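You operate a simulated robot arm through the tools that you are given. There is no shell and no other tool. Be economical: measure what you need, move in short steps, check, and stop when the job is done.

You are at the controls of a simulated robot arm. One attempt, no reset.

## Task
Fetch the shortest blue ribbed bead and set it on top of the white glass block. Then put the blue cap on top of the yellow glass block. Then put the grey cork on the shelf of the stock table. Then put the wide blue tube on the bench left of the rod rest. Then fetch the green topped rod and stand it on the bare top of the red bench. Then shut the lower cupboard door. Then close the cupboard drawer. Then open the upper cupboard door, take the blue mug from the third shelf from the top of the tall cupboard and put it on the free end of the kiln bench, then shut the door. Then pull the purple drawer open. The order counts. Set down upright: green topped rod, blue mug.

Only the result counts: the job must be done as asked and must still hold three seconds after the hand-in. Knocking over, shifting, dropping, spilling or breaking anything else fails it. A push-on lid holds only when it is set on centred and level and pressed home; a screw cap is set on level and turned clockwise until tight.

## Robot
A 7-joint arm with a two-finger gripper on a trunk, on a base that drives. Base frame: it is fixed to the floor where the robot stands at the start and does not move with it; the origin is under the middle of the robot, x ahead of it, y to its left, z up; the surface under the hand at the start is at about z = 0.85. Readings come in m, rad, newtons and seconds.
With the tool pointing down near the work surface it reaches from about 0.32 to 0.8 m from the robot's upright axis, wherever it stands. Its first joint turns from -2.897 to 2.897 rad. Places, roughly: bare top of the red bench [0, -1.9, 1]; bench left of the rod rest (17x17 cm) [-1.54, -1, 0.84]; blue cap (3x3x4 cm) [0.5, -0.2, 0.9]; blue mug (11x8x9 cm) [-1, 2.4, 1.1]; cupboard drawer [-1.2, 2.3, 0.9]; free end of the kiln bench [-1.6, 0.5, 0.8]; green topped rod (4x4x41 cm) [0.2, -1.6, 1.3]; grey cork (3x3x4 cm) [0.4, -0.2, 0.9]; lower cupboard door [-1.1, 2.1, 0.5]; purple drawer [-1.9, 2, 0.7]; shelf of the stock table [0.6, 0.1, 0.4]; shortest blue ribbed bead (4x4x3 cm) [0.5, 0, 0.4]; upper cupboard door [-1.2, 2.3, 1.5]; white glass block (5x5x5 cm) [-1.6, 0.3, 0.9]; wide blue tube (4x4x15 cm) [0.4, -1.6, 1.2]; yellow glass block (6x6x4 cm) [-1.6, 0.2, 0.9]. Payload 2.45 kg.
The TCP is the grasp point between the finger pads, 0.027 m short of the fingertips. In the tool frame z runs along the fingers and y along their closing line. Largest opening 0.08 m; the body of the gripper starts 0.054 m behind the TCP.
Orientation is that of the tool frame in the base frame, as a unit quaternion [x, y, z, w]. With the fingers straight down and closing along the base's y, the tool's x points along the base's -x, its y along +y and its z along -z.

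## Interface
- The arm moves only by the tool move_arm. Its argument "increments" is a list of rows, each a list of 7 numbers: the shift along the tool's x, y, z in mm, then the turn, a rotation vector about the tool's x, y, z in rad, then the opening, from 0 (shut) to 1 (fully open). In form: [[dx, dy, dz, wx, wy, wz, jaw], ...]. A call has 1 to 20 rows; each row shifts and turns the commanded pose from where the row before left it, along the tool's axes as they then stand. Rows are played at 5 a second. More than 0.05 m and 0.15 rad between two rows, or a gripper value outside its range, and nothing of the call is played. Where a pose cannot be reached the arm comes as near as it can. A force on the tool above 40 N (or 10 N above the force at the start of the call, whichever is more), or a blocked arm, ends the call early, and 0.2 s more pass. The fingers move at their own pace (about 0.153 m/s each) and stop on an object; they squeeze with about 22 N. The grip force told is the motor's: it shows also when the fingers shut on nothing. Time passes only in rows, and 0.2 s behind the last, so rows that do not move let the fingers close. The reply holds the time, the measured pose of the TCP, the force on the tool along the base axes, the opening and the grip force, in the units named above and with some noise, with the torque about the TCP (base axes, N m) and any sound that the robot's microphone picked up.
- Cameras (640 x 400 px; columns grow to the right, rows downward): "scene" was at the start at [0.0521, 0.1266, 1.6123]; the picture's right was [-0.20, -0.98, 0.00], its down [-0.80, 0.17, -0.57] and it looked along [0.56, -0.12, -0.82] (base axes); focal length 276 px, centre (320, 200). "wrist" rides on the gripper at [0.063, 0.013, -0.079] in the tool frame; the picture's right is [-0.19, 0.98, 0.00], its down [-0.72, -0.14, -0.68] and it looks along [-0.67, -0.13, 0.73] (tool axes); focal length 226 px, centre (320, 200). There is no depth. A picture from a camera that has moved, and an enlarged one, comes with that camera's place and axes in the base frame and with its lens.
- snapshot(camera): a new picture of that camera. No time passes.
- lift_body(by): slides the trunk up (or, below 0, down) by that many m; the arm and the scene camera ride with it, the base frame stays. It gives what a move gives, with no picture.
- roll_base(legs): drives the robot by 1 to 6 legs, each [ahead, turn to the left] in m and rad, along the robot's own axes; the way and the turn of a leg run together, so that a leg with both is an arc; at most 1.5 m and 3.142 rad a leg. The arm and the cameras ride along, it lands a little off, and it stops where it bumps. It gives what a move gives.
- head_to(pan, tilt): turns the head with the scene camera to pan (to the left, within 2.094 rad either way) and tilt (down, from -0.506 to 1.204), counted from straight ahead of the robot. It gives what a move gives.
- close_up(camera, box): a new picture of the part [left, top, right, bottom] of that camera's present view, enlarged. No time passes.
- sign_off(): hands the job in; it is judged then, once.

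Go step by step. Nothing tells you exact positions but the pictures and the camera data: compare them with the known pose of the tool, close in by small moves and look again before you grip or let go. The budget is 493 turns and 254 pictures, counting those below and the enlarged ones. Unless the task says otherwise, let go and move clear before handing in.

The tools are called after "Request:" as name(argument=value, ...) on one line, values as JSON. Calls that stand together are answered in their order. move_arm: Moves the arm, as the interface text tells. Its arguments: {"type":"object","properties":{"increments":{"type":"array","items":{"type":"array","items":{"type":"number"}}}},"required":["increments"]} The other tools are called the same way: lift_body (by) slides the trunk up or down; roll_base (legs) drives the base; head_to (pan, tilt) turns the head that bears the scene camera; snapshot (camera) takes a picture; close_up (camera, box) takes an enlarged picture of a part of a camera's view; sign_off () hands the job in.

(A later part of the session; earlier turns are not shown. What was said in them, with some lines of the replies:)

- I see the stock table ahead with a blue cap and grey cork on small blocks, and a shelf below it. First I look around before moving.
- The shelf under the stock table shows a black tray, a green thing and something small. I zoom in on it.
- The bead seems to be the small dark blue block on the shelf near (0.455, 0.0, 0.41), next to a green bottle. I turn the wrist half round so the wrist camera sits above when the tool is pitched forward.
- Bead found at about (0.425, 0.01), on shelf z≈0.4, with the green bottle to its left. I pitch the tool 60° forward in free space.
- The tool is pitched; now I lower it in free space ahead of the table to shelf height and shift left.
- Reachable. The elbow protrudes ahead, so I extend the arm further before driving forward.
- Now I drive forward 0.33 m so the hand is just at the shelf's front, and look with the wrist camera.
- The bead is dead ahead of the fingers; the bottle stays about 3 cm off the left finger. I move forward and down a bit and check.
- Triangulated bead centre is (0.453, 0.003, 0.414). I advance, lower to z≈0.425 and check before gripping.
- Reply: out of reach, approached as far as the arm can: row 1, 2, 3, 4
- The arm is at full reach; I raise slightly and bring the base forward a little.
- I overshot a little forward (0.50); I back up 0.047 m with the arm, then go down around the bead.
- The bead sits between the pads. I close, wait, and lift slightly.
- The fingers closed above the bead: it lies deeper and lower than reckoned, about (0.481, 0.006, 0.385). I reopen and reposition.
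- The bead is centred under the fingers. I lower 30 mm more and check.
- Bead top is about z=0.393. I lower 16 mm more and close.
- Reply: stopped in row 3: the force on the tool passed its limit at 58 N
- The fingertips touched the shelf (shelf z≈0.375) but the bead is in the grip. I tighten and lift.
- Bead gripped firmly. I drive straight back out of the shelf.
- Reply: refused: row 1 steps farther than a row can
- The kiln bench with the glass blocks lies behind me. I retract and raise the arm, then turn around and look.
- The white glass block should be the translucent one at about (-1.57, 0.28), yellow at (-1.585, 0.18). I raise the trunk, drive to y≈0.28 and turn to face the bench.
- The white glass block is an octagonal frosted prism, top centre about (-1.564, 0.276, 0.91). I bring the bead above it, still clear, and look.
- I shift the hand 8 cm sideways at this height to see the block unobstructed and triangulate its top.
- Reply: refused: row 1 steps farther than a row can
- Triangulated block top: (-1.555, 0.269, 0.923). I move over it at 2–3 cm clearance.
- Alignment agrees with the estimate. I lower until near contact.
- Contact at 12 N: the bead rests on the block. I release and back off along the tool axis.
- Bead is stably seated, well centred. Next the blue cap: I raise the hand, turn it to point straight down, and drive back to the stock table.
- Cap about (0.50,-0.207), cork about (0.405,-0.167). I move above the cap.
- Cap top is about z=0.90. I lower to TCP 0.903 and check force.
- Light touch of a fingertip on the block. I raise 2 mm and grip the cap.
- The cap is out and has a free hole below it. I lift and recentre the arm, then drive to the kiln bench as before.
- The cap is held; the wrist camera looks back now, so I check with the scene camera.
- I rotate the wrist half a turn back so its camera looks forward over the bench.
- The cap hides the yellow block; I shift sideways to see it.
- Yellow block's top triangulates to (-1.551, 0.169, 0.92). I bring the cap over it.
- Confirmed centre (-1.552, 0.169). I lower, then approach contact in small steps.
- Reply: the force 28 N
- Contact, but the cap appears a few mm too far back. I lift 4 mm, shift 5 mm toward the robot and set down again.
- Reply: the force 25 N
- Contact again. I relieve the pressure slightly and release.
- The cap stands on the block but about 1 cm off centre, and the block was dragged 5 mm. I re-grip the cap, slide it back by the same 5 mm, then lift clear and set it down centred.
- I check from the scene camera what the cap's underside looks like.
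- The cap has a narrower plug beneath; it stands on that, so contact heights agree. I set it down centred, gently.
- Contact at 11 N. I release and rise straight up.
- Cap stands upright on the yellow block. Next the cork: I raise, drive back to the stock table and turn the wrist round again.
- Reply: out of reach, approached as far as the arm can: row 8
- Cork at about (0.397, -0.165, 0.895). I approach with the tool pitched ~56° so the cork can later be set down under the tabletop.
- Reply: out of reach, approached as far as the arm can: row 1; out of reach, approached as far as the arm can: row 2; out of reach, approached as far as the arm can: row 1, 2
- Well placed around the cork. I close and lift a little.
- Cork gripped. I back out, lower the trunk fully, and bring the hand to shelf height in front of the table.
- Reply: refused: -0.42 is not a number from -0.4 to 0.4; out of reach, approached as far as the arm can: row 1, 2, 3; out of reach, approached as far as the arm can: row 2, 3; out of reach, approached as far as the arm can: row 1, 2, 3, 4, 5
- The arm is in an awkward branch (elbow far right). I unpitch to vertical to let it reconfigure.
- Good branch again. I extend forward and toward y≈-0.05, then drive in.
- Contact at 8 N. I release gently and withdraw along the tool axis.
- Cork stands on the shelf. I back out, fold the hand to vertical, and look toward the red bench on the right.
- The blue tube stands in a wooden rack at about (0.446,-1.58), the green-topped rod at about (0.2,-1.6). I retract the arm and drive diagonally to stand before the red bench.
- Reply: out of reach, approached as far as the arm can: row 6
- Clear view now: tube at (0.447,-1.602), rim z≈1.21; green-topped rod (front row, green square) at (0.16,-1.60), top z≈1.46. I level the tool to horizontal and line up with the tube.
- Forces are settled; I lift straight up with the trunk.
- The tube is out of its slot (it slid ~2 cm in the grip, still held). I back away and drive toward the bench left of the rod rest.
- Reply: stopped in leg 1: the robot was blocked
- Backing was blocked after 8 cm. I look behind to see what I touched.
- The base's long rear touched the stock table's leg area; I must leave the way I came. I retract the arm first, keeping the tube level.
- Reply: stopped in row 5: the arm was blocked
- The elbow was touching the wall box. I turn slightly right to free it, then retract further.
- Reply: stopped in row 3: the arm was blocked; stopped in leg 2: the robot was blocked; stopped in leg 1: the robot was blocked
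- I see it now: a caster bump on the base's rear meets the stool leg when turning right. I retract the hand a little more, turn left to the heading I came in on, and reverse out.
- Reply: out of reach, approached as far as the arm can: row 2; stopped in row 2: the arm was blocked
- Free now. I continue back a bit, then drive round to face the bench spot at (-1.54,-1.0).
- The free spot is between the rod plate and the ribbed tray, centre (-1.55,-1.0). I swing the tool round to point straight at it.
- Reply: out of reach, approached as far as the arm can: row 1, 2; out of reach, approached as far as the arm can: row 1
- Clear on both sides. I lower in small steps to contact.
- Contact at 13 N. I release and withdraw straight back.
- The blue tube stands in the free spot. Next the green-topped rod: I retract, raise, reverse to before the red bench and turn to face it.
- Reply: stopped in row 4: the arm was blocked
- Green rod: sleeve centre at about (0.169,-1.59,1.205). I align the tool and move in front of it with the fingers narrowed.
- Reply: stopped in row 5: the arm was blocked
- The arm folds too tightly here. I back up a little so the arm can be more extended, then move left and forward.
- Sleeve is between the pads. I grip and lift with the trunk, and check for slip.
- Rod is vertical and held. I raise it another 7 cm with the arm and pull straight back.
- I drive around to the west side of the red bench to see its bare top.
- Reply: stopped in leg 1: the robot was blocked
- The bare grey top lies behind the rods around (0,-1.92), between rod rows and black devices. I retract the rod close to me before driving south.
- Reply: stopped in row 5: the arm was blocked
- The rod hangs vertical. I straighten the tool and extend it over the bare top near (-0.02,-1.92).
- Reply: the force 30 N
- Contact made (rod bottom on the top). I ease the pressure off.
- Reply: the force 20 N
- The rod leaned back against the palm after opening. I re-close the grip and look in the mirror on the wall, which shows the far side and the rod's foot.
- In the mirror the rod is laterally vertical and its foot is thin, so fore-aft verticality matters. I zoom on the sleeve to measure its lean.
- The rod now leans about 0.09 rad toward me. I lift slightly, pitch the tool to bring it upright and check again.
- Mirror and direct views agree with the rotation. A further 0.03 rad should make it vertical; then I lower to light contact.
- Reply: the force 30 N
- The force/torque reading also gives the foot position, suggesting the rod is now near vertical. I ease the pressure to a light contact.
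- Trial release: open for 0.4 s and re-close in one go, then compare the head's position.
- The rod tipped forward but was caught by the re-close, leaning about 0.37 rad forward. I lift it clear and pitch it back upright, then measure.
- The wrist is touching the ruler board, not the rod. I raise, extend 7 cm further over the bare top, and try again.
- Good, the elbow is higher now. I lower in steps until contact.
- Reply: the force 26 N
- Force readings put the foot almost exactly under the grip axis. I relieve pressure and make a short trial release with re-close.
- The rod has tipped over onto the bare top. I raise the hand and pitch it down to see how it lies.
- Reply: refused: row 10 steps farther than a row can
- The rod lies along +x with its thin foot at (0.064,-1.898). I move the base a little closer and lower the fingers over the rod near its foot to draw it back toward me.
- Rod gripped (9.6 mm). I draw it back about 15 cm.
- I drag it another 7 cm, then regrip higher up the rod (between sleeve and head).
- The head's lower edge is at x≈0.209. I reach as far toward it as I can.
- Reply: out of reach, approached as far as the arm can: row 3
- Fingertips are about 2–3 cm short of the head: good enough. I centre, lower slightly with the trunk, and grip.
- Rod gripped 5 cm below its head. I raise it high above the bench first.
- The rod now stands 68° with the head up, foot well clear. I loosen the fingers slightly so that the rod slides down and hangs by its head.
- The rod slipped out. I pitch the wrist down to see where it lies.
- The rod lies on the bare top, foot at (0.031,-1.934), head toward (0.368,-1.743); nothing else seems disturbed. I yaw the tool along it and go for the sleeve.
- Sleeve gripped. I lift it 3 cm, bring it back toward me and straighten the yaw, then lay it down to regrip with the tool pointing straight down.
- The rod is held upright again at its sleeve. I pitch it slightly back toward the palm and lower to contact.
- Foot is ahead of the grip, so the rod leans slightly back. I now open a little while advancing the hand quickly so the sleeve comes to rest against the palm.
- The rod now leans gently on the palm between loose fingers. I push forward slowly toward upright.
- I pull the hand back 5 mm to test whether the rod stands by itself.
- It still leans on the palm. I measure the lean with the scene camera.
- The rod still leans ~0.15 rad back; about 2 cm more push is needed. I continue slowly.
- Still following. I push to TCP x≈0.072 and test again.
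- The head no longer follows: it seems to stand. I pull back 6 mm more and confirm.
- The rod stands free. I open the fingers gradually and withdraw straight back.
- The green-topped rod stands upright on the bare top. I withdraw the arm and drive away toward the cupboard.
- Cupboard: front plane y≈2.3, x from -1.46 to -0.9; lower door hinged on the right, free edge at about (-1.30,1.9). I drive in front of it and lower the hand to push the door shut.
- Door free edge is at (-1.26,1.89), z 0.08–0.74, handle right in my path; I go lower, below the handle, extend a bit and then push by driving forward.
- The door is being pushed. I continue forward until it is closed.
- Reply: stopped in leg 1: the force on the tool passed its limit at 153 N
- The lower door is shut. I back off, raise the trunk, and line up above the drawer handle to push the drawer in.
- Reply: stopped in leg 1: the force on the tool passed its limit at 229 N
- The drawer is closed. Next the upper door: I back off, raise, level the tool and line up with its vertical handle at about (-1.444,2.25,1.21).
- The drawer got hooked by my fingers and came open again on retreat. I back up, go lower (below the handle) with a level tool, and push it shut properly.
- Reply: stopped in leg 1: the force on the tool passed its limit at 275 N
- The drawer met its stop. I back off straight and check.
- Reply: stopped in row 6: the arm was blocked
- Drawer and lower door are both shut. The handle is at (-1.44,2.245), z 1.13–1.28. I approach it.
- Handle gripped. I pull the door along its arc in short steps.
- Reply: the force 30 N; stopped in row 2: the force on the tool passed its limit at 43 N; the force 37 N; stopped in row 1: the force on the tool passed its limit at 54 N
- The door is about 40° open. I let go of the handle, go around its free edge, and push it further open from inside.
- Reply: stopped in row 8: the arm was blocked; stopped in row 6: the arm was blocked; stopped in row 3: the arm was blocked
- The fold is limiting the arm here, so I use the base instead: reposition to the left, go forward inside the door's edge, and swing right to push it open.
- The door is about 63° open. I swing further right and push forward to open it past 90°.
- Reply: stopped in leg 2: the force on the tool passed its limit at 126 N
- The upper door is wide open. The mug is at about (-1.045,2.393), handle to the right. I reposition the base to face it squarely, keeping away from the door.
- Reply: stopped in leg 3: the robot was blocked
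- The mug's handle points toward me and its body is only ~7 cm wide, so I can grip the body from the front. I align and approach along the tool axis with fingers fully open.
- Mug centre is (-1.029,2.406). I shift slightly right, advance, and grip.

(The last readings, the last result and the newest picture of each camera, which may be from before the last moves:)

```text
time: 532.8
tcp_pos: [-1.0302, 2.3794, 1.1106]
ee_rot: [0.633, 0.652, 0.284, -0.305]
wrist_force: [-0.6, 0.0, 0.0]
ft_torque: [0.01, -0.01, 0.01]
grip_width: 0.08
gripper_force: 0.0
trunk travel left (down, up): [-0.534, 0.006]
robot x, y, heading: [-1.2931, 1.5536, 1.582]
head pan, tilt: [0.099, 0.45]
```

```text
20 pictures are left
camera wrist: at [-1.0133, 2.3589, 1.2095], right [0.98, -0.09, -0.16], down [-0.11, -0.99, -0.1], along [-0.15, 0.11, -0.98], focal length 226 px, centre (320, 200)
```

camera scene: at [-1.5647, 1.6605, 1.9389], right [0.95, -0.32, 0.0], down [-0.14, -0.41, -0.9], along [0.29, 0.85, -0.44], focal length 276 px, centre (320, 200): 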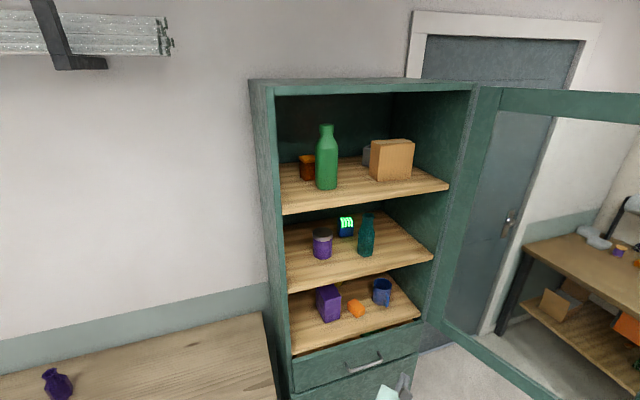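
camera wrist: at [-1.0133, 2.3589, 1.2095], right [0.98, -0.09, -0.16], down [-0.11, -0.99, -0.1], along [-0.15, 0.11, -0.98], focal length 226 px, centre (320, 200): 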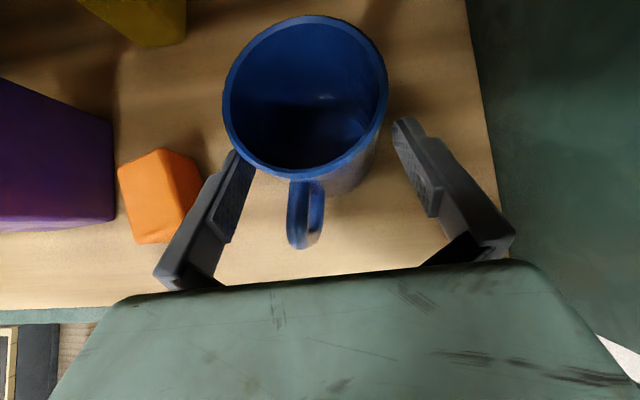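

Request:
move_arm(increments=[[0, -5, 0, 0, 0, 0, 1], [3, 0, 10, 0, 0, 0, 1], [3, 0, 9, 0, 0, 0, 1], [0, 0, 0, 0, 0, 0, 1], [0, 0, 0, 0, 0, 0, 0.8], [0, 0, 0, 0, 0, 0, 0.6], [0, 0, 0, 0, 0, 0, 0.5], [0, 0, 0, 0, 0, 0, 0.5]])

Request:
snapshot(camera="wrist")

```text
time: 534.5
tcp_pos: [-1.0352, 2.3951, 1.1019]
ee_rot: [0.633, 0.652, 0.284, -0.306]
wrist_force: [0.4, -0.2, -0.6]
ft_torque: [-0.03, 0.04, 0.0]
grip_width: 0.074
gripper_force: 21.6
trunk travel left (down, up): [-0.534, 0.006]
robot x, y, heading: [-1.2947, 1.5549, 1.581]
head pan, tilt: [0.099, 0.45]
```

```text
19 pictures are left
camera wrist: at [-1.0196, 2.3767, 1.2009], right [0.98, -0.09, -0.16], down [-0.11, -0.99, -0.1], along [-0.15, 0.11, -0.98], focal length 226 px, centre (320, 200)
```

wrist: 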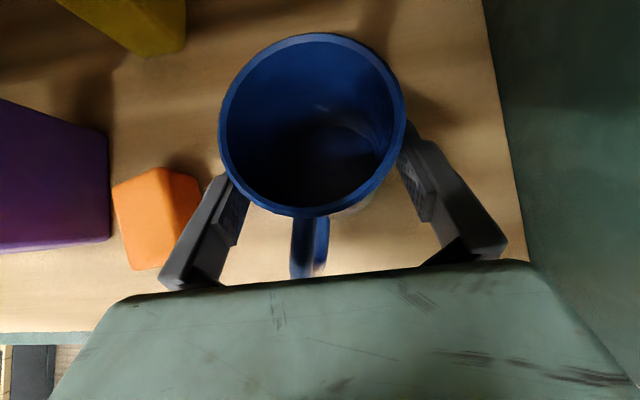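

Mug gripped. I lift it off the shelf, back out, and then check.

Request:
move_arm(increments=[[8, 0, -6.5, 0, 0, 0, 0.5], [11, 0, -9.5, 0, 0, 0, 0.5], [11, 0, -9.5, 0, 0, 0, 0.5], [0, 0, 0, 0, 0, 0, 0.5]])

Request:
roll_base(legs=[[-0.36, 0]])

Request:
move_arm(increments=[[-20, -30, -30, 0, 0, 0, 0.5], [-20, -30, -30, 0, 0, 0, 0.5], [-20, -30, -30, 0, 0, 0, 0.5]])

Request:
roll_base(legs=[[0, 1.4], [0, 1.28]])

Request:
head_to(pan=0, tilt=0.8)

Request:
snapshot(camera="scene")

```text
time: 535.5
tcp_pos: [-1.0352, 2.3949, 1.1416]
ee_rot: [0.633, 0.653, 0.283, -0.306]
wrist_force: [-0.8, 0.5, -2.5]
ft_torque: [-0.08, 0.0, 0.02]
grip_width: 0.074
gripper_force: 22.3
trunk travel left (down, up): [-0.534, 0.006]
robot x, y, heading: [-1.2962, 1.5526, 1.574]
head pan, tilt: [0.099, 0.45]
```

```text
time: 537.9
tcp_pos: [-1.0356, 2.0343, 1.1431]
ee_rot: [0.631, 0.654, 0.282, -0.306]
wrist_force: [-0.7, -0.1, -2.3]
ft_torque: [-0.02, -0.03, -0.03]
grip_width: 0.0741
gripper_force: 22.7
trunk travel left (down, up): [-0.534, 0.006]
robot x, y, heading: [-1.2929, 1.1938, 1.582]
head pan, tilt: [0.099, 0.45]
```

```text
time: 538.7
tcp_pos: [-1.1248, 1.9228, 1.1584]
ee_rot: [0.63, 0.655, 0.283, -0.306]
wrist_force: [-0.9, -0.7, -2.0]
ft_torque: [-0.05, -0.02, -0.03]
grip_width: 0.0737
gripper_force: 21.9
trunk travel left (down, up): [-0.534, 0.006]
robot x, y, heading: [-1.293, 1.1962, 1.581]
head pan, tilt: [0.099, 0.45]
```

```text
time: 545.8
tcp_pos: [-1.7728, 0.6175, 1.1581]
ee_rot: [-0.489, 0.766, -0.232, -0.346]
wrist_force: [-0.1, 0.8, -2.4]
ft_torque: [0.07, 0.0, 0.0]
grip_width: 0.0711
gripper_force: 22.6
trunk travel left (down, up): [-0.534, 0.006]
robot x, y, heading: [-1.2892, 1.1928, -2.027]
head pan, tilt: [0.099, 0.45]
```

```text
time: 546.7
tcp_pos: [-1.7735, 0.6176, 1.1578]
ee_rot: [-0.49, 0.766, -0.232, -0.346]
wrist_force: [0.4, 0.9, -1.7]
ft_torque: [0.07, -0.01, -0.02]
grip_width: 0.071
gripper_force: 21.9
trunk travel left (down, up): [-0.534, 0.006]
robot x, y, heading: [-1.2931, 1.1932, -2.024]
head pan, tilt: [0.0, 0.799]
```

```text
18 pictures are left
camera scene: at [-1.1919, 1.0767, 1.9085], right [-0.9, 0.44, 0.0], down [0.31, 0.64, -0.7], along [-0.31, -0.63, -0.72], focal length 276 px, centre (320, 200)
```

scene: 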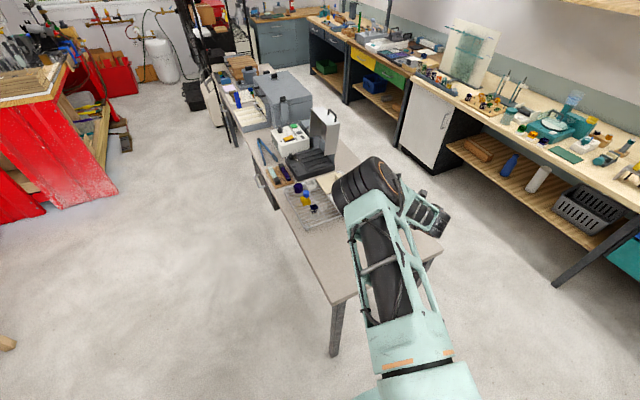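

Request:
move_arm(increments=[[4, -39, 6, 0, 0, 0, 0.5], [4, -39, 6, 0, 0, 0, 0.5], [4, -39, 6, 0, 0, 0, 0.5], [4, -38, 6, 0, 0, 0, 0.5]])

Request:
lift_body(by=-0.22)

Request:
snapshot(camera="wrist")

```text
time: 547.7
tcp_pos: [-1.6423, 0.5261, 1.1578]
ee_rot: [-0.489, 0.766, -0.231, -0.346]
wrist_force: [0.3, 0.7, -2.3]
ft_torque: [0.09, -0.02, 0.02]
grip_width: 0.0706
gripper_force: 21.9
trunk travel left (down, up): [-0.534, 0.006]
robot x, y, heading: [-1.2908, 1.1964, -2.022]
head pan, tilt: [0.0, 0.799]
```

```text
time: 550.0
tcp_pos: [-1.6428, 0.5254, 0.939]
ee_rot: [-0.491, 0.765, -0.233, -0.345]
wrist_force: [0.2, 0.0, -2.9]
ft_torque: [0.07, -0.02, -0.01]
grip_width: 0.0707
gripper_force: 22.3
trunk travel left (down, up): [-0.314, 0.226]
robot x, y, heading: [-1.2918, 1.1935, -2.026]
head pan, tilt: [0.0, 0.799]
```

```text
17 pictures are left
camera wrist: at [-1.6479, 0.5482, 1.0375], right [-0.84, 0.52, -0.16], down [0.54, 0.84, -0.1], along [0.09, -0.17, -0.98], focal length 226 px, centre (320, 200)
```

wrist: 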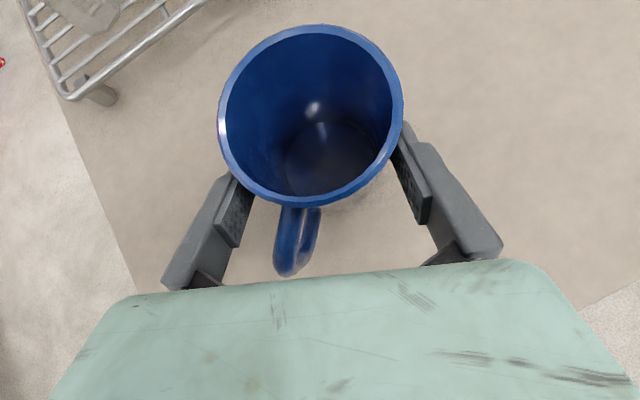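

Free bench beneath. I lower the mug in steps to contact.

Request:
move_arm(increments=[[-15, 0, 13, 0, 0, 0, 0.5], [-11, 0, 10, 0, 0, 0, 0.5], [0, 0, 0, 0, 0, 0, 0.5]])

Request:
move_arm(increments=[[-4.5, 0, 4, 0, 0, 0, 0.5], [-4.5, 0, 4, 0, 0, 0, 0.5], [0, 0, 0, 0, 0, 0, 0.5]])

Request:
move_arm(increments=[[-3.5, 0, 3, 0, 0, 0, 0.5], [0, 0, 0, 0, 0, 0, 0.5]])

```text
time: 550.8
tcp_pos: [-1.6412, 0.5253, 0.9054]
ee_rot: [-0.49, 0.765, -0.233, -0.347]
wrist_force: [-0.9, -1.8, 17.2]
ft_torque: [-0.02, 0.63, 0.03]
grip_width: 0.07
gripper_force: 22.1
trunk travel left (down, up): [-0.314, 0.226]
robot x, y, heading: [-1.2961, 1.1963, -2.027]
head pan, tilt: [0.0, 0.799]
```

```text
time: 551.6
tcp_pos: [-1.6427, 0.5253, 0.8916]
ee_rot: [-0.49, 0.766, -0.231, -0.346]
wrist_force: [0.4, 2.9, 13.2]
ft_torque: [0.09, 0.56, -0.11]
grip_width: 0.0701
gripper_force: 21.9
trunk travel left (down, up): [-0.314, 0.226]
robot x, y, heading: [-1.2925, 1.193, -2.028]
head pan, tilt: [0.0, 0.799]
```

```text
time: 552.2
tcp_pos: [-1.6409, 0.5269, 0.8874]
ee_rot: [-0.489, 0.766, -0.232, -0.347]
wrist_force: [-0.4, 4.1, 16.3]
ft_torque: [0.12, 0.63, -0.17]
grip_width: 0.07
gripper_force: 21.8
trunk travel left (down, up): [-0.314, 0.226]
robot x, y, heading: [-1.2923, 1.1952, -2.025]
head pan, tilt: [0.0, 0.799]
```

Request:
move_arm(increments=[[-3.5, 0, 3, 0, 0, 0, 0.5], [0, 0, 0, 0, 0, 0, 0.5]])

Request:
snapshot(camera="wrist")

```text
time: 552.8
tcp_pos: [-1.641, 0.526, 0.8851]
ee_rot: [-0.489, 0.765, -0.234, -0.349]
wrist_force: [-0.6, 5.0, 24.9]
ft_torque: [0.13, 0.95, -0.21]
grip_width: 0.0698
gripper_force: 21.7
trunk travel left (down, up): [-0.314, 0.226]
robot x, y, heading: [-1.2914, 1.1933, -2.023]
head pan, tilt: [0.0, 0.799]
```

```text
16 pictures are left
camera wrist: at [-1.6465, 0.5487, 0.9847], right [-0.84, 0.52, -0.16], down [0.54, 0.84, -0.1], along [0.08, -0.17, -0.98], focal length 226 px, centre (320, 200)
```

wrist: 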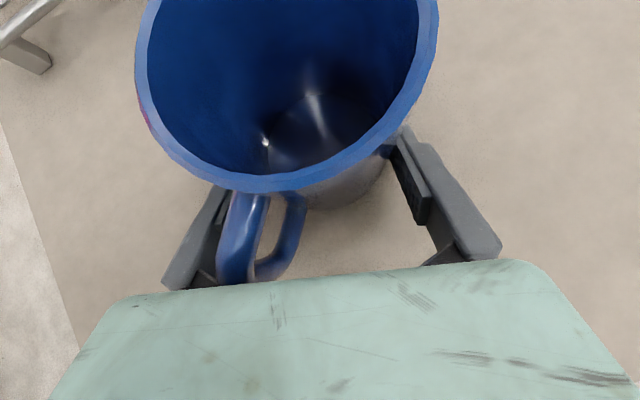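

The mug slid up and tilts a bit in the grip, but its base is on the bench. I ease up and open so it settles flat.

Request:
move_arm(increments=[[1.5, 0, -1.3, 0, 0, 0, 0.5], [0, 0, 0, 0, 0, 0, 0.5], [0, 0, 0, 0, 0, 0, 0.89], [0, 0, 0, 0, 0, 0, 0.92], [0, 0, 0, 0, 0, 0, 0.96], [0, 0, 0, 0, 0, 0, 1], [0, 0, 0, 0, 0, 0, 1]])

Request:
snapshot(camera="wrist")

```text
time: 554.4
tcp_pos: [-1.6409, 0.5255, 0.8855]
ee_rot: [-0.49, 0.766, -0.232, -0.346]
wrist_force: [3.1, 5.9, 19.4]
ft_torque: [0.07, 0.75, -0.15]
grip_width: 0.0724
gripper_force: 0.0
trunk travel left (down, up): [-0.314, 0.226]
robot x, y, heading: [-1.2932, 1.1926, -2.026]
head pan, tilt: [0.0, 0.799]
```

```text
15 pictures are left
camera wrist: at [-1.6455, 0.5484, 0.9851], right [-0.84, 0.52, -0.16], down [0.54, 0.84, -0.1], along [0.09, -0.17, -0.98], focal length 226 px, centre (320, 200)
```

wrist: 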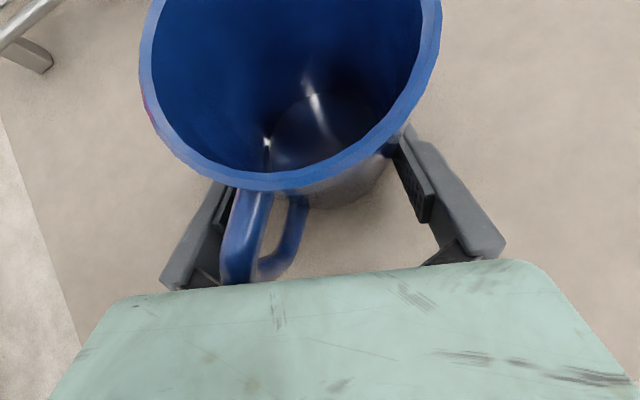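

Fingertips press on the bench (the right one), so the mug base is down. I rise slightly, let the fingers open fully, then withdraw along the tool axis.

Request:
move_arm(increments=[[3, 0, -2.5, 0, 0, 0, 1], [2, 0, -2, 0, 0, 0, 1], [0, 0, 0, 0, 0, 0, 1], [0, 0, 0, 0, 0, 0, 1]])

Request:
snapshot(camera="wrist")

```text
time: 555.4
tcp_pos: [-1.6413, 0.5238, 0.8923]
ee_rot: [-0.49, 0.766, -0.232, -0.345]
wrist_force: [-0.1, 0.5, -0.3]
ft_torque: [0.0, 0.0, 0.02]
grip_width: 0.08
gripper_force: 0.0
trunk travel left (down, up): [-0.314, 0.226]
robot x, y, heading: [-1.2918, 1.1954, -2.024]
head pan, tilt: [0.0, 0.799]
```

```text
14 pictures are left
camera wrist: at [-1.6471, 0.5474, 0.9901], right [-0.84, 0.52, -0.16], down [0.54, 0.84, -0.1], along [0.09, -0.17, -0.98], focal length 226 px, centre (320, 200)
```

wrist: 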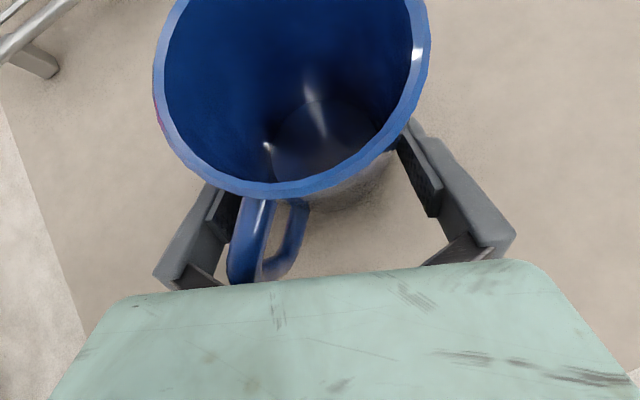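

Request:
move_arm(increments=[[0, 0, -10, 0, 0, 0, 1], [0, 0, -15, 0, 0, 0, 1], [0, 0, -25, 0, 0, 0, 1], [0, 0, -35, 0, 0, 0, 1], [0, 0, -40, 0, 0, 0, 1], [0, 0, -40, 0, 0, 0, 1]])

Request:
snapshot(camera="wrist")

```text
time: 556.8
tcp_pos: [-1.5902, 0.6415, 1.0]
ee_rot: [-0.49, 0.766, -0.232, -0.346]
wrist_force: [0.1, -0.1, 0.3]
ft_torque: [0.03, 0.01, 0.03]
grip_width: 0.0804
gripper_force: 0.0
trunk travel left (down, up): [-0.314, 0.226]
robot x, y, heading: [-1.2928, 1.193, -2.023]
head pan, tilt: [0.0, 0.799]
```

```text
13 pictures are left
camera wrist: at [-1.5962, 0.6641, 1.0985], right [-0.84, 0.52, -0.16], down [0.54, 0.84, -0.1], along [0.09, -0.17, -0.98], focal length 226 px, centre (320, 200)
```

wrist: 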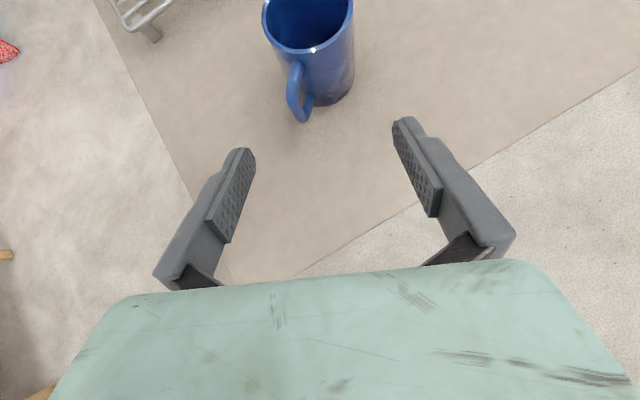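

The mug stands upright on the free end. Now I raise the hand, go round to the east side of the open door, and prepare to push it shut.

Request:
lift_body(by=0.226)

Request:
move_arm(increments=[[30, 0, -26, 0, 0, 0, 0], [30, 0, -26, 0, 0, 0, 0], [30, 0, -26, 0, 0, 0, 0]])

Request:
roll_base(legs=[[0, 2.02], [0.52, 0], [0, 1.0]])

Request:
head_to(pan=0.4, tilt=0.45)

Request:
snapshot(camera="scene")

```text
time: 559.2
tcp_pos: [-1.5913, 0.6412, 1.2248]
ee_rot: [-0.49, 0.766, -0.232, -0.345]
wrist_force: [-0.1, 1.0, 0.0]
ft_torque: [0.02, 0.02, 0.0]
grip_width: 0.0801
gripper_force: 0.0
trunk travel left (down, up): [-0.54, 0.0]
robot x, y, heading: [-1.2914, 1.1944, -2.023]
head pan, tilt: [0.0, 0.799]
```

```text
time: 560.0
tcp_pos: [-1.5956, 0.6436, 1.3455]
ee_rot: [-0.489, 0.766, -0.232, -0.347]
wrist_force: [0.3, 0.5, -0.3]
ft_torque: [-0.01, -0.01, 0.03]
grip_width: 0.0001
gripper_force: 22.8
trunk travel left (down, up): [-0.54, 0.0]
robot x, y, heading: [-1.2922, 1.1911, -2.028]
head pan, tilt: [0.0, 0.799]
```

```text
time: 570.6
tcp_pos: [-0.4075, 1.703, 1.3441]
ee_rot: [0.794, 0.444, 0.358, -0.211]
wrist_force: [-0.2, -0.6, 0.2]
ft_torque: [0.01, 0.0, 0.01]
grip_width: 0.0
gripper_force: 21.8
trunk travel left (down, up): [-0.54, 0.0]
robot x, y, heading: [-0.7718, 1.1921, 0.998]
head pan, tilt: [0.0, 0.799]
```

```text
time: 571.4
tcp_pos: [-0.4075, 1.7034, 1.3432]
ee_rot: [0.794, 0.443, 0.358, -0.211]
wrist_force: [-0.4, -0.9, 0.3]
ft_torque: [0.02, -0.04, 0.01]
grip_width: 0.0
gripper_force: 22.1
trunk travel left (down, up): [-0.54, 0.0]
robot x, y, heading: [-0.7778, 1.1902, 0.997]
head pan, tilt: [0.4, 0.45]
```

```text
12 pictures are left
camera scene: at [-0.8869, 1.342, 1.9448], right [0.98, -0.17, 0.0], down [-0.08, -0.43, -0.9], along [0.16, 0.89, -0.44], focal length 276 px, centre (320, 200)
```

scene: 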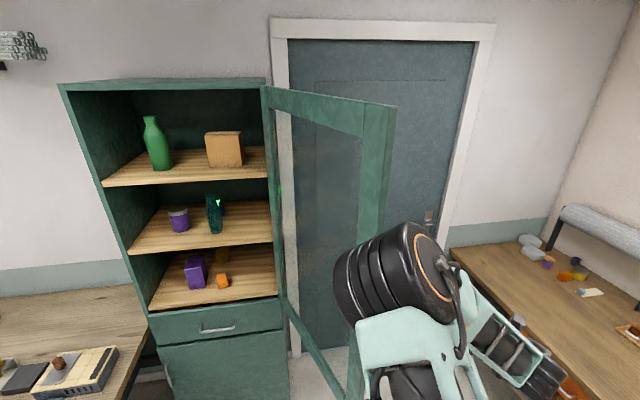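

Drawer and lower door are shut. The door stands ~115° open with my elbow on its outer side; I advance a bit and turn left to sweep it toward closing.

Request:
roll_base(legs=[[0.08, 0], [0, 0.75]])

Request:
snapshot(camera="scene")

```text
time: 573.9
tcp_pos: [-0.6267, 1.8718, 1.3429]
ee_rot: [0.676, 0.609, 0.303, -0.284]
wrist_force: [-0.2, -0.1, 0.3]
ft_torque: [0.03, -0.04, 0.01]
grip_width: 0.0
gripper_force: 22.6
trunk travel left (down, up): [-0.54, 0.0]
robot x, y, heading: [-0.7346, 1.2565, 1.458]
head pan, tilt: [0.4, 0.45]
stopped in leg 2: the robot was blocked; the commanded pose is now the measured one
```

```text
11 pictures are left
camera scene: at [-0.9015, 1.3384, 1.9449], right [0.96, 0.28, 0.0], down [0.12, -0.42, -0.9], along [-0.25, 0.86, -0.43], focal length 276 px, centre (320, 200)
```

scene: 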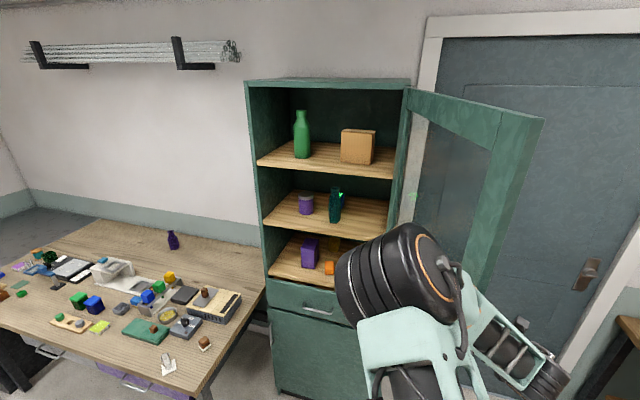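

The arm straddles the door's edge. I back off, shift east, extend the arm, and then sweep with the hand on the outer face.

Request:
roll_base(legs=[[-0.12, 0], [0, -1.25], [0.3, 0], [0, 1.37]])

Request:
move_arm(increments=[[27.5, 0, 31.8, 0, 0, 0, 0], [27.5, 0, 31.8, 0, 0, 0, 0], [27.5, 0, 31.8, 0, 0, 0, 0], [27.5, 0, 31.8, 0, 0, 0, 0]])

Request:
snapshot(camera="scene")

```text
time: 583.4
tcp_pos: [-0.428, 1.8277, 1.3416]
ee_rot: [0.635, 0.652, 0.283, -0.302]
wrist_force: [-0.4, -0.3, 0.5]
ft_torque: [0.04, 0.0, 0.04]
grip_width: 0.0
gripper_force: 21.7
trunk travel left (down, up): [-0.54, 0.0]
robot x, y, heading: [-0.4516, 1.2014, 1.584]
head pan, tilt: [0.4, 0.45]
```

```text
time: 584.4
tcp_pos: [-0.4311, 1.9953, 1.3397]
ee_rot: [0.635, 0.653, 0.282, -0.303]
wrist_force: [0.5, 0.0, -1.2]
ft_torque: [-0.02, -0.03, -0.02]
grip_width: 0.0
gripper_force: 21.7
trunk travel left (down, up): [-0.54, 0.0]
robot x, y, heading: [-0.4528, 1.198, 1.586]
head pan, tilt: [0.4, 0.45]
```

```text
10 pictures are left
camera scene: at [-0.6299, 1.2648, 1.9448], right [0.92, 0.4, 0.0], down [0.18, -0.4, -0.9], along [-0.36, 0.82, -0.44], focal length 276 px, centre (320, 200)
```

scene: 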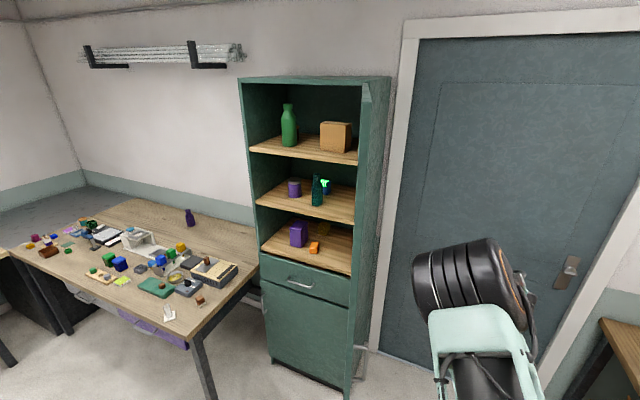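

The door is now at ~105°, seen edge-on. I sweep left with the hand on its outer side and then drive forward along to push it shut.

Request:
roll_base(legs=[[0, 0.64], [0.32, 0]])

Request:
snapshot(camera="scene")

```text
time: 588.3
tcp_pos: [-1.1092, 2.1077, 1.3404]
ee_rot: [0.397, 0.819, 0.173, -0.376]
wrist_force: [-0.1, 0.6, 0.7]
ft_torque: [0.01, -0.03, 0.01]
grip_width: 0.0001
gripper_force: 22.0
trunk travel left (down, up): [-0.54, 0.0]
robot x, y, heading: [-0.6511, 1.4595, 2.228]
head pan, tilt: [0.4, 0.45]
```

```text
9 pictures are left
camera scene: at [-0.8318, 1.4041, 1.9448], right [0.49, 0.87, 0.0], down [0.38, -0.21, -0.9], along [-0.78, 0.44, -0.44], focal length 276 px, centre (320, 200)
```

scene: 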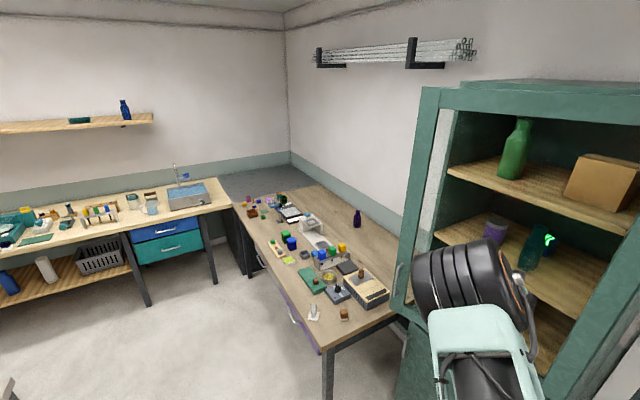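

The door is at ~19°. I drive on to press it shut.

Request:
roll_base(legs=[[0.13, 0]])

Request:
roll_base(legs=[[0.08, 0]])

Request:
snapshot(camera="scene")

```text
time: 589.6
tcp_pos: [-1.1931, 2.2113, 1.339]
ee_rot: [0.397, 0.819, 0.173, -0.376]
wrist_force: [0.0, 0.2, 0.1]
ft_torque: [-0.03, 0.01, 0.0]
grip_width: 0.0
gripper_force: 21.9
trunk travel left (down, up): [-0.54, 0.0]
robot x, y, heading: [-0.732, 1.5596, 2.234]
head pan, tilt: [0.4, 0.45]
```

```text
time: 590.7
tcp_pos: [-1.2306, 2.2581, 1.338]
ee_rot: [0.395, 0.822, 0.169, -0.374]
wrist_force: [0.0, 0.4, -0.9]
ft_torque: [-0.03, 0.0, -0.01]
grip_width: 0.0
gripper_force: 21.9
trunk travel left (down, up): [-0.54, 0.0]
robot x, y, heading: [-0.7725, 1.6121, 2.229]
head pan, tilt: [0.4, 0.45]
stopped in leg 1: the force on the tool passed its limit at 138 N (the readings are from after the stop); the commanded pose is now the measured one
```

```text
8 pictures are left
camera scene: at [-0.9519, 1.5575, 1.9447], right [0.49, 0.87, 0.0], down [0.38, -0.21, -0.9], along [-0.78, 0.44, -0.44], focal length 276 px, centre (320, 200)
```

scene: 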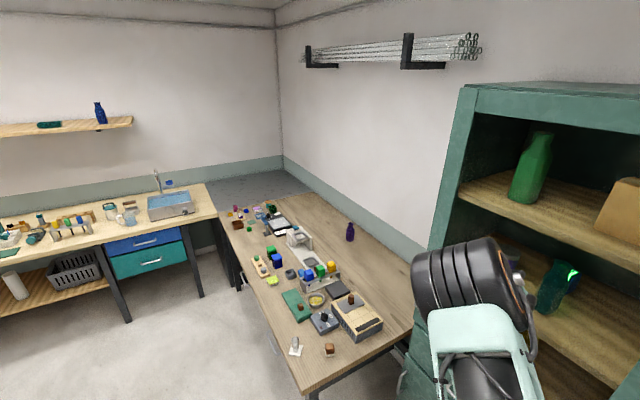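

The upper door is shut (stopped against the cabinet). I back away and drive toward the purple drawer, then check.

Request:
roll_base(legs=[[-0.25, 0], [0, 1.1], [0.82, 0], [0, -1.15]])

Request:
move_arm(increments=[[-29, 0, -34, 0, 0, 0, 0], [-29, 0, -34, 0, 0, 0, 0], [-29, 0, -34, 0, 0, 0, 0], [-29, 0, -34, 0, 0, 0, 0], [0, 0, 0, 0, 0.143, 0, 0], [0, 0, 0, 0, 0.143, 0, 0], [0, 0, 0, 0, 0.143, 0, 0], [0, 0, 0, 0, 0.143, 0, 0], [0, 0, 0, 0, 0.143, 0, 0]])

Request:
head_to(pan=-0.2, tilt=0.65)

Request:
snapshot(camera="scene")

```text
time: 602.3
tcp_pos: [-1.874, 1.931, 1.3387]
ee_rot: [0.412, 0.813, 0.177, -0.371]
wrist_force: [1.1, 0.4, 0.0]
ft_torque: [-0.02, -0.02, 0.01]
grip_width: 0.0001
gripper_force: 21.9
trunk travel left (down, up): [-0.54, 0.0]
robot x, y, heading: [-1.4476, 1.2687, 2.193]
head pan, tilt: [0.4, 0.45]
```

```text
time: 604.3
tcp_pos: [-1.7676, 1.7874, 1.3411]
ee_rot: [-0.322, -0.632, -0.311, 0.632]
wrist_force: [0.4, 0.6, -0.4]
ft_torque: [0.01, 0.02, 0.02]
grip_width: 0.0
gripper_force: 21.6
trunk travel left (down, up): [-0.54, 0.0]
robot x, y, heading: [-1.4421, 1.2688, 2.187]
head pan, tilt: [0.4, 0.45]
```

```text
time: 605.3
tcp_pos: [-1.7674, 1.7867, 1.3419]
ee_rot: [0.324, 0.633, 0.309, -0.632]
wrist_force: [-0.2, -0.1, 0.2]
ft_torque: [-0.03, -0.03, -0.01]
grip_width: 0.0
gripper_force: 22.4
trunk travel left (down, up): [-0.54, 0.0]
robot x, y, heading: [-1.4439, 1.2687, 2.192]
head pan, tilt: [-0.201, 0.649]
```

```text
7 pictures are left
camera scene: at [-1.5792, 1.2506, 1.9271], right [0.91, 0.41, 0.0], down [0.25, -0.55, -0.8], along [-0.32, 0.73, -0.6], focal length 276 px, centre (320, 200)
```

scene: 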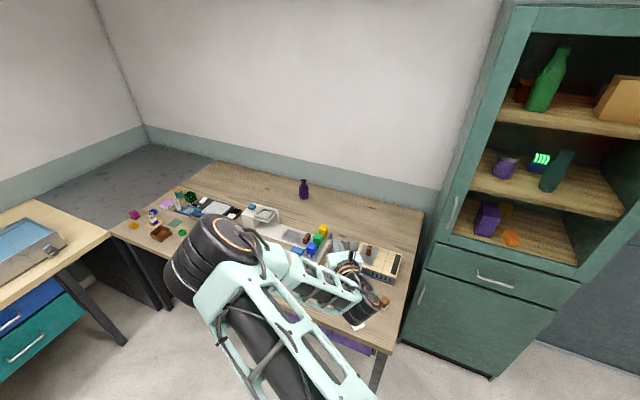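

Everything at the cupboard is shut. I retract in front of the desk edge, roll the gripper 90° to grip the drawer's horizontal handle at about (-1.865,1.83,0.70), and lower.

Request:
move_arm(increments=[[0, -13, -34, 0, 0, 0, 0], [0, -13, -33, 0, 0, 0, 0], [0, -26, 0, 0, 0, 0.143, 0], [0, 0, 0, 0, 0, 0.143, 0], [0, 0, 0, 0, 0, 0.143, 0], [0, 0, 0, 0, 0, 0.143, 0], [0, 0, 0, 0, 0, 0.143, 0], [0, 0, 0, 0, 0, 0.143, 0], [0, 0, 0, 0, 0, 0.143, 0], [0, 0, 0, 0, 0, 0.143, 0], [0, 0, 0, 0, 0, 0.143, 0], [0, 0, 0, 0, 0, 0.143, 0], [0, 0, 0, 0, 0, 0.143, 0.5]])

Request:
lift_body(by=-0.3)

Request:
snapshot(camera="wrist")

```text
time: 608.1
tcp_pos: [-1.7679, 1.7024, 1.3435]
ee_rot: [0.676, 0.216, -0.229, -0.666]
wrist_force: [-0.3, -0.2, -0.3]
ft_torque: [-0.01, 0.01, -0.01]
grip_width: 0.0403
gripper_force: 0.1
trunk travel left (down, up): [-0.54, 0.0]
robot x, y, heading: [-1.4432, 1.265, 2.191]
head pan, tilt: [-0.201, 0.649]
```

```text
time: 611.1
tcp_pos: [-1.7681, 1.7025, 1.0439]
ee_rot: [0.676, 0.216, -0.228, -0.666]
wrist_force: [-0.2, -0.7, -0.2]
ft_torque: [0.02, 0.02, 0.01]
grip_width: 0.0399
gripper_force: 0.1
trunk travel left (down, up): [-0.24, 0.3]
robot x, y, heading: [-1.4436, 1.2665, 2.187]
head pan, tilt: [-0.201, 0.649]
```

```text
6 pictures are left
camera wrist: at [-1.67, 1.6757, 1.0297], right [-0.16, -0.13, -0.98], down [-0.17, -0.97, 0.16], along [-0.97, 0.19, 0.14], focal length 226 px, centre (320, 200)
```

wrist: 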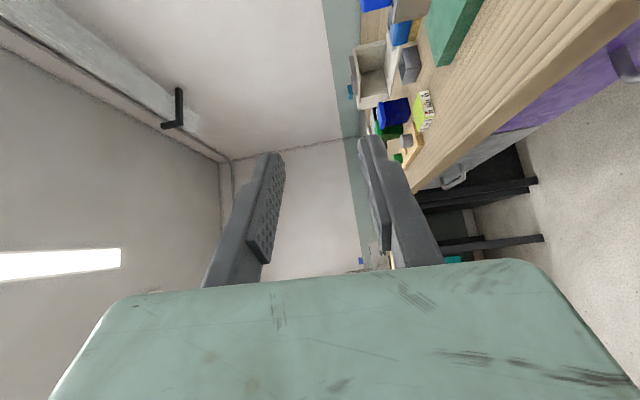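

Request:
lift_body(by=-0.24)

Request:
move_arm(increments=[[0, 35, 0, 0, 0, 0, 0.8], [0, 35, 0, 0, 0, 0, 0.8], [0, 32, 0, 0, 0, 0, 0.8]])

Request:
snapshot(camera="wrist")

```text
time: 613.6
tcp_pos: [-1.7677, 1.7031, 0.8031]
ee_rot: [0.676, 0.217, -0.228, -0.666]
wrist_force: [-0.8, 0.0, -0.4]
ft_torque: [0.0, 0.02, -0.03]
grip_width: 0.04
gripper_force: 0.0
trunk travel left (down, up): [0.0, 0.54]
robot x, y, heading: [-1.4451, 1.2668, 2.19]
head pan, tilt: [-0.201, 0.649]
```

```text
time: 614.4
tcp_pos: [-1.7699, 1.699, 0.6998]
ee_rot: [0.676, 0.218, -0.227, -0.666]
wrist_force: [0.8, 0.3, 0.2]
ft_torque: [0.0, 0.01, -0.02]
grip_width: 0.0641
gripper_force: 0.1
trunk travel left (down, up): [0.0, 0.54]
robot x, y, heading: [-1.441, 1.2694, 2.19]
head pan, tilt: [-0.201, 0.649]
```

```text
5 pictures are left
camera wrist: at [-1.6713, 1.6722, 0.6859], right [-0.16, -0.13, -0.98], down [-0.17, -0.97, 0.16], along [-0.97, 0.19, 0.14], focal length 226 px, centre (320, 200)
```

wrist: 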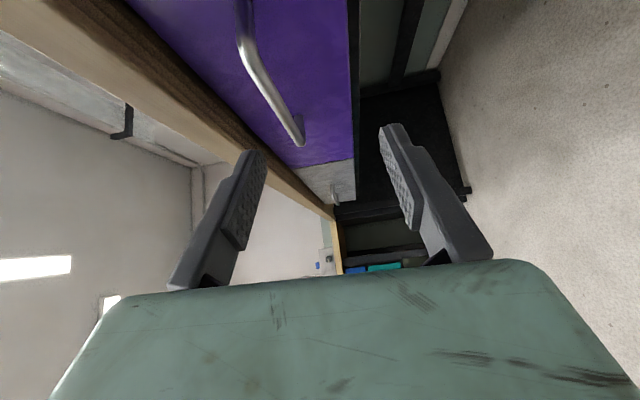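

Handle bar is at about z=0.742, x from -1.96 to -1.76, y≈1.83. I raise 4 cm, narrow the opening and advance to it.

Request:
move_arm(increments=[[0, -21, 0, 0, 0, 0, 0.5], [0, -21, 0, 0, 0, 0, 0.5], [0, 0, 40, 0, 0, 0, 0.5], [0, 0, 40, 0, 0, 0, 0.5], [0, 0, 35, 0, 0, 0, 0.5]])

Request:
snapshot(camera="wrist")

```text
time: 615.6
tcp_pos: [-1.8381, 1.7924, 0.7414]
ee_rot: [0.676, 0.217, -0.227, -0.666]
wrist_force: [-0.1, 0.7, 0.3]
ft_torque: [0.0, 0.02, 0.01]
grip_width: 0.0399
gripper_force: 0.0
trunk travel left (down, up): [0.0, 0.54]
robot x, y, heading: [-1.4439, 1.2674, 2.185]
head pan, tilt: [-0.201, 0.649]
```

```text
4 pictures are left
camera wrist: at [-1.7386, 1.7661, 0.7271], right [-0.16, -0.13, -0.98], down [-0.17, -0.97, 0.16], along [-0.97, 0.19, 0.14], focal length 226 px, centre (320, 200)
```

wrist: 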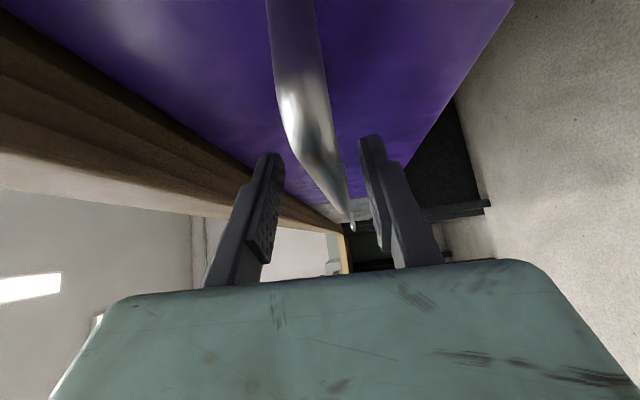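

Request:
move_arm(increments=[[0, -4, 14, 0, 0, 0, 0.5], [0, 0, 12, 0, 0, 0, 0.5], [0, 0, 0, 0, 0, 0, 0.2], [0, 0, 0, 0, 0, 0, 0], [0, 0, 0, 0, 0, 0, 0]])

```text
time: 616.2
tcp_pos: [-1.8516, 1.8051, 0.743]
ee_rot: [0.677, 0.22, -0.227, -0.665]
wrist_force: [6.7, -23.6, 5.7]
ft_torque: [0.6, 0.13, 0.05]
grip_width: 0.0348
gripper_force: 0.0
trunk travel left (down, up): [0.0, 0.54]
robot x, y, heading: [-1.4415, 1.2691, 2.189]
head pan, tilt: [-0.201, 0.649]
stopped in row 2: the force on the tool passed its limit at 76 N (the readings are from after the stop); the commanded pose is now the measured one
```

The tips touched the drawer front, so the bar is between the fingers. I back 3 mm and grip.

Request:
move_arm(increments=[[0, 0, -3, 0, 0, 0, 0.4], [0, 0, 0, 0, 0, 0, 0.1], [0, 0, 0, 0, 0, 0, 0], [0, 0, 0, 0, 0, 0, 0], [0, 0, 0, 0, 0, 0, 0]])

```text
time: 617.0
tcp_pos: [-1.8501, 1.8029, 0.7345]
ee_rot: [0.683, 0.223, -0.227, -0.657]
wrist_force: [-4.3, 0.2, -15.6]
ft_torque: [0.18, 0.59, 0.5]
grip_width: 0.0115
gripper_force: 38.8
trunk travel left (down, up): [0.0, 0.54]
robot x, y, heading: [-1.4423, 1.2697, 2.185]
head pan, tilt: [-0.201, 0.649]
stopped in row 4: the force on the tool passed its limit at 45 N (the readings are from after the stop); the commanded pose is now the measured one
```

Handle gripped. I pull the drawer straight out (−y).

Request:
move_arm(increments=[[-17.9, 0, -24, 0, 0, 0, 0], [-17.9, 0, -24, 0, 0, 0, 0], [-17.9, 0, -24, 0, 0, 0, 0], [-17.9, 0, -24, 0, 0, 0, 0], [-17.9, 0, -24, 0, 0, 0, 0]])

```text
time: 617.6
tcp_pos: [-1.8512, 1.7458, 0.7335]
ee_rot: [0.686, 0.224, -0.228, -0.654]
wrist_force: [-5.5, 1.2, -16.7]
ft_torque: [0.28, 0.65, 1.03]
grip_width: 0.0116
gripper_force: 38.5
trunk travel left (down, up): [0.0, 0.54]
robot x, y, heading: [-1.4403, 1.269, 2.196]
head pan, tilt: [-0.201, 0.649]
stopped in row 3: the force on the tool passed its limit at 42 N (the readings are from after the stop); the commanded pose is now the measured one
```

Request:
move_arm(increments=[[-17.9, 1, -24, 0, 0, 0, 0], [-17.9, 0, -24, 0, 0, 0, 0], [-17.9, 0, -24, 0, 0, 0, 0]])

Request:
move_arm(increments=[[-17.9, 1, -24, 0, 0, 0, 0], [-17.9, 0, -24, 0, 0, 0, 0], [-17.9, 0, -24, 0, 0, 0, 0]])

```text
time: 618.2
tcp_pos: [-1.8504, 1.6855, 0.7345]
ee_rot: [0.688, 0.225, -0.228, -0.65]
wrist_force: [-5.0, 2.0, -16.0]
ft_torque: [0.28, 0.83, 1.04]
grip_width: 0.0118
gripper_force: 38.5
trunk travel left (down, up): [0.0, 0.54]
robot x, y, heading: [-1.4419, 1.2664, 2.192]
head pan, tilt: [-0.201, 0.649]
stopped in row 3: the force on the tool passed its limit at 43 N (the readings are from after the stop); the commanded pose is now the measured one
```

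```text
time: 618.9
tcp_pos: [-1.8514, 1.6262, 0.7338]
ee_rot: [0.69, 0.226, -0.228, -0.649]
wrist_force: [-5.6, 1.8, -15.6]
ft_torque: [0.32, 0.96, 1.04]
grip_width: 0.0118
gripper_force: 38.6
trunk travel left (down, up): [0.0, 0.54]
robot x, y, heading: [-1.4422, 1.2692, 2.192]
head pan, tilt: [-0.201, 0.649]
stopped in row 3: the force on the tool passed its limit at 43 N (the readings are from after the stop); the commanded pose is now the measured one
```

The drawer is ~18 cm out. One more short pull, then I release.

Request:
move_arm(increments=[[-17.9, 1, -24, 0, 0, 0, 0], [-17.9, 0, -24, 0, 0, 0, 0]])

Request:
move_arm(increments=[[0, 0, 0, 0, 0, 0, 0.3], [0, 0, 0, 0, 0, 0, 0.5], [0, 0, 0, 0, 0, 0, 0.5], [0, 0, -20, 0, 0, 0, 0.5], [0, 0, -30, 0, 0, 0, 0.5]])

Request:
snapshot(camera="wrist")

```text
time: 619.5
tcp_pos: [-1.8509, 1.5748, 0.7338]
ee_rot: [0.692, 0.227, -0.228, -0.646]
wrist_force: [-5.7, 1.7, -19.1]
ft_torque: [0.34, 1.07, 1.01]
grip_width: 0.012
gripper_force: 38.9
trunk travel left (down, up): [0.0, 0.54]
robot x, y, heading: [-1.4413, 1.2693, 2.19]
head pan, tilt: [-0.201, 0.649]
stopped in row 2: the force on the tool passed its limit at 45 N (the readings are from after the stop); the commanded pose is now the measured one
```

```text
time: 620.7
tcp_pos: [-1.8181, 1.534, 0.7392]
ee_rot: [0.692, 0.227, -0.227, -0.647]
wrist_force: [0.3, 0.1, -0.3]
ft_torque: [0.02, 0.01, 0.02]
grip_width: 0.0399
gripper_force: 0.1
trunk travel left (down, up): [0.0, 0.54]
robot x, y, heading: [-1.4404, 1.272, 2.187]
head pan, tilt: [-0.201, 0.649]
```

```text
3 pictures are left
camera wrist: at [-1.7194, 1.5091, 0.7291], right [-0.13, -0.18, -0.98], down [-0.16, -0.97, 0.2], along [-0.98, 0.18, 0.1], focal length 226 px, centre (320, 200)
```

wrist: 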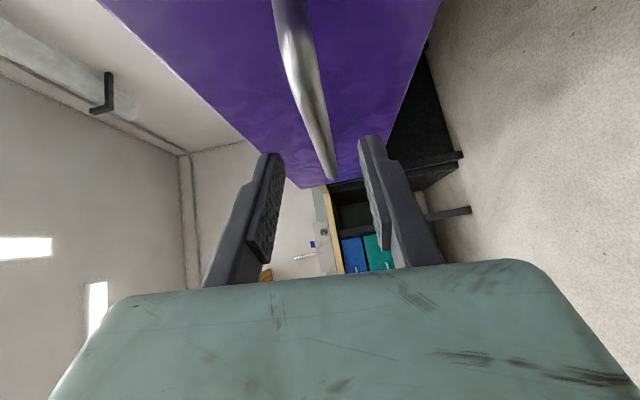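

The purple drawer is open about 23 cm and my hand is free. I back clear and hand in.

Request:
roll_base(legs=[[-0.12, 0]])

Request:
head_to(pan=0.3, tilt=0.6)

Request:
snapshot(camera="scene")

```text
time: 621.9
tcp_pos: [-1.7496, 1.4357, 0.7391]
ee_rot: [0.691, 0.228, -0.228, -0.647]
wrist_force: [0.1, -0.9, 0.0]
ft_torque: [0.0, 0.02, 0.0]
grip_width: 0.0401
gripper_force: 0.1
trunk travel left (down, up): [0.0, 0.54]
robot x, y, heading: [-1.3748, 1.1673, 2.194]
head pan, tilt: [-0.201, 0.649]
```

```text
time: 622.9
tcp_pos: [-1.7514, 1.4381, 0.7389]
ee_rot: [0.691, 0.227, -0.228, -0.647]
wrist_force: [0.7, 0.6, -0.5]
ft_torque: [0.03, -0.01, 0.0]
grip_width: 0.0401
gripper_force: 0.0
trunk travel left (down, up): [0.0, 0.54]
robot x, y, heading: [-1.3702, 1.1717, 2.193]
head pan, tilt: [0.3, 0.6]
```

```text
2 pictures are left
camera scene: at [-1.5449, 1.128, 1.3913], right [0.61, 0.8, 0.0], down [0.45, -0.34, -0.82], along [-0.66, 0.5, -0.57], focal length 276 px, centre (320, 200)
```

scene: 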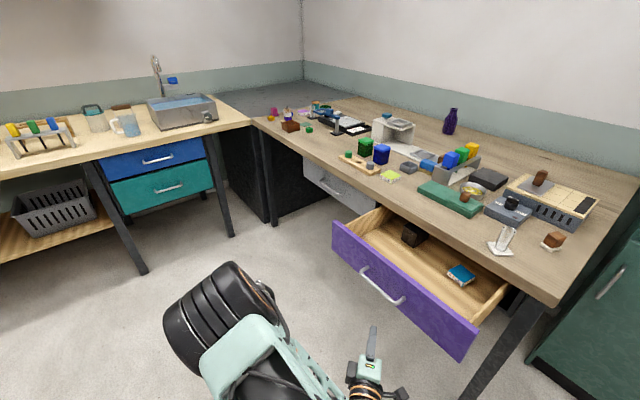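

The purple drawer is clearly open and the hand is clear of it, so I hand in.

Request:
sign_off()

```text
The job is handed in.
```

I did all nine steps in order and handed in, but several mishaps along the way may count against the result.

| Step | End state | Mishaps |
|---|---|---|
| Ribbed bead on the white glass block | Seated and centred | None |
| Blue cap on the yellow glass block | Standing on its narrow plug | First set-down dragged the glass block about 5 mm; I moved it back to within about 2 mm. |
| Grey cork on the stock table shelf | Standing | None |
| Wide blue tube left of the rod rest | Standing in the gap left of the ribbed tray, which I took to be the rod rest | While carrying it, the base bumped the stock table or the small stool beside it a few times. |
| Green topped rod on the bare red bench top | Standing free on its thin foot | It tipped over twice (the second time out of the grip) and was lifted again. The arm may also have touched the rod rack once. |
| Lower cupboard door | Shut | None |
| Cupboard drawer | Shut | My fingers pulled it open again on the first try, so I closed it a second time. The arm may have brushed the desk beside it on the way back. |
| Blue mug on the free end of the kiln bench, upper door opened and shut again | Mug upright, door shut | The mug slid and tilted in the grip, then settled flat when released. |
| Purple drawer | Open about 23 cm | None |

The rod and the mug were upright when I last saw them, but I did not look at them again just before handing in.
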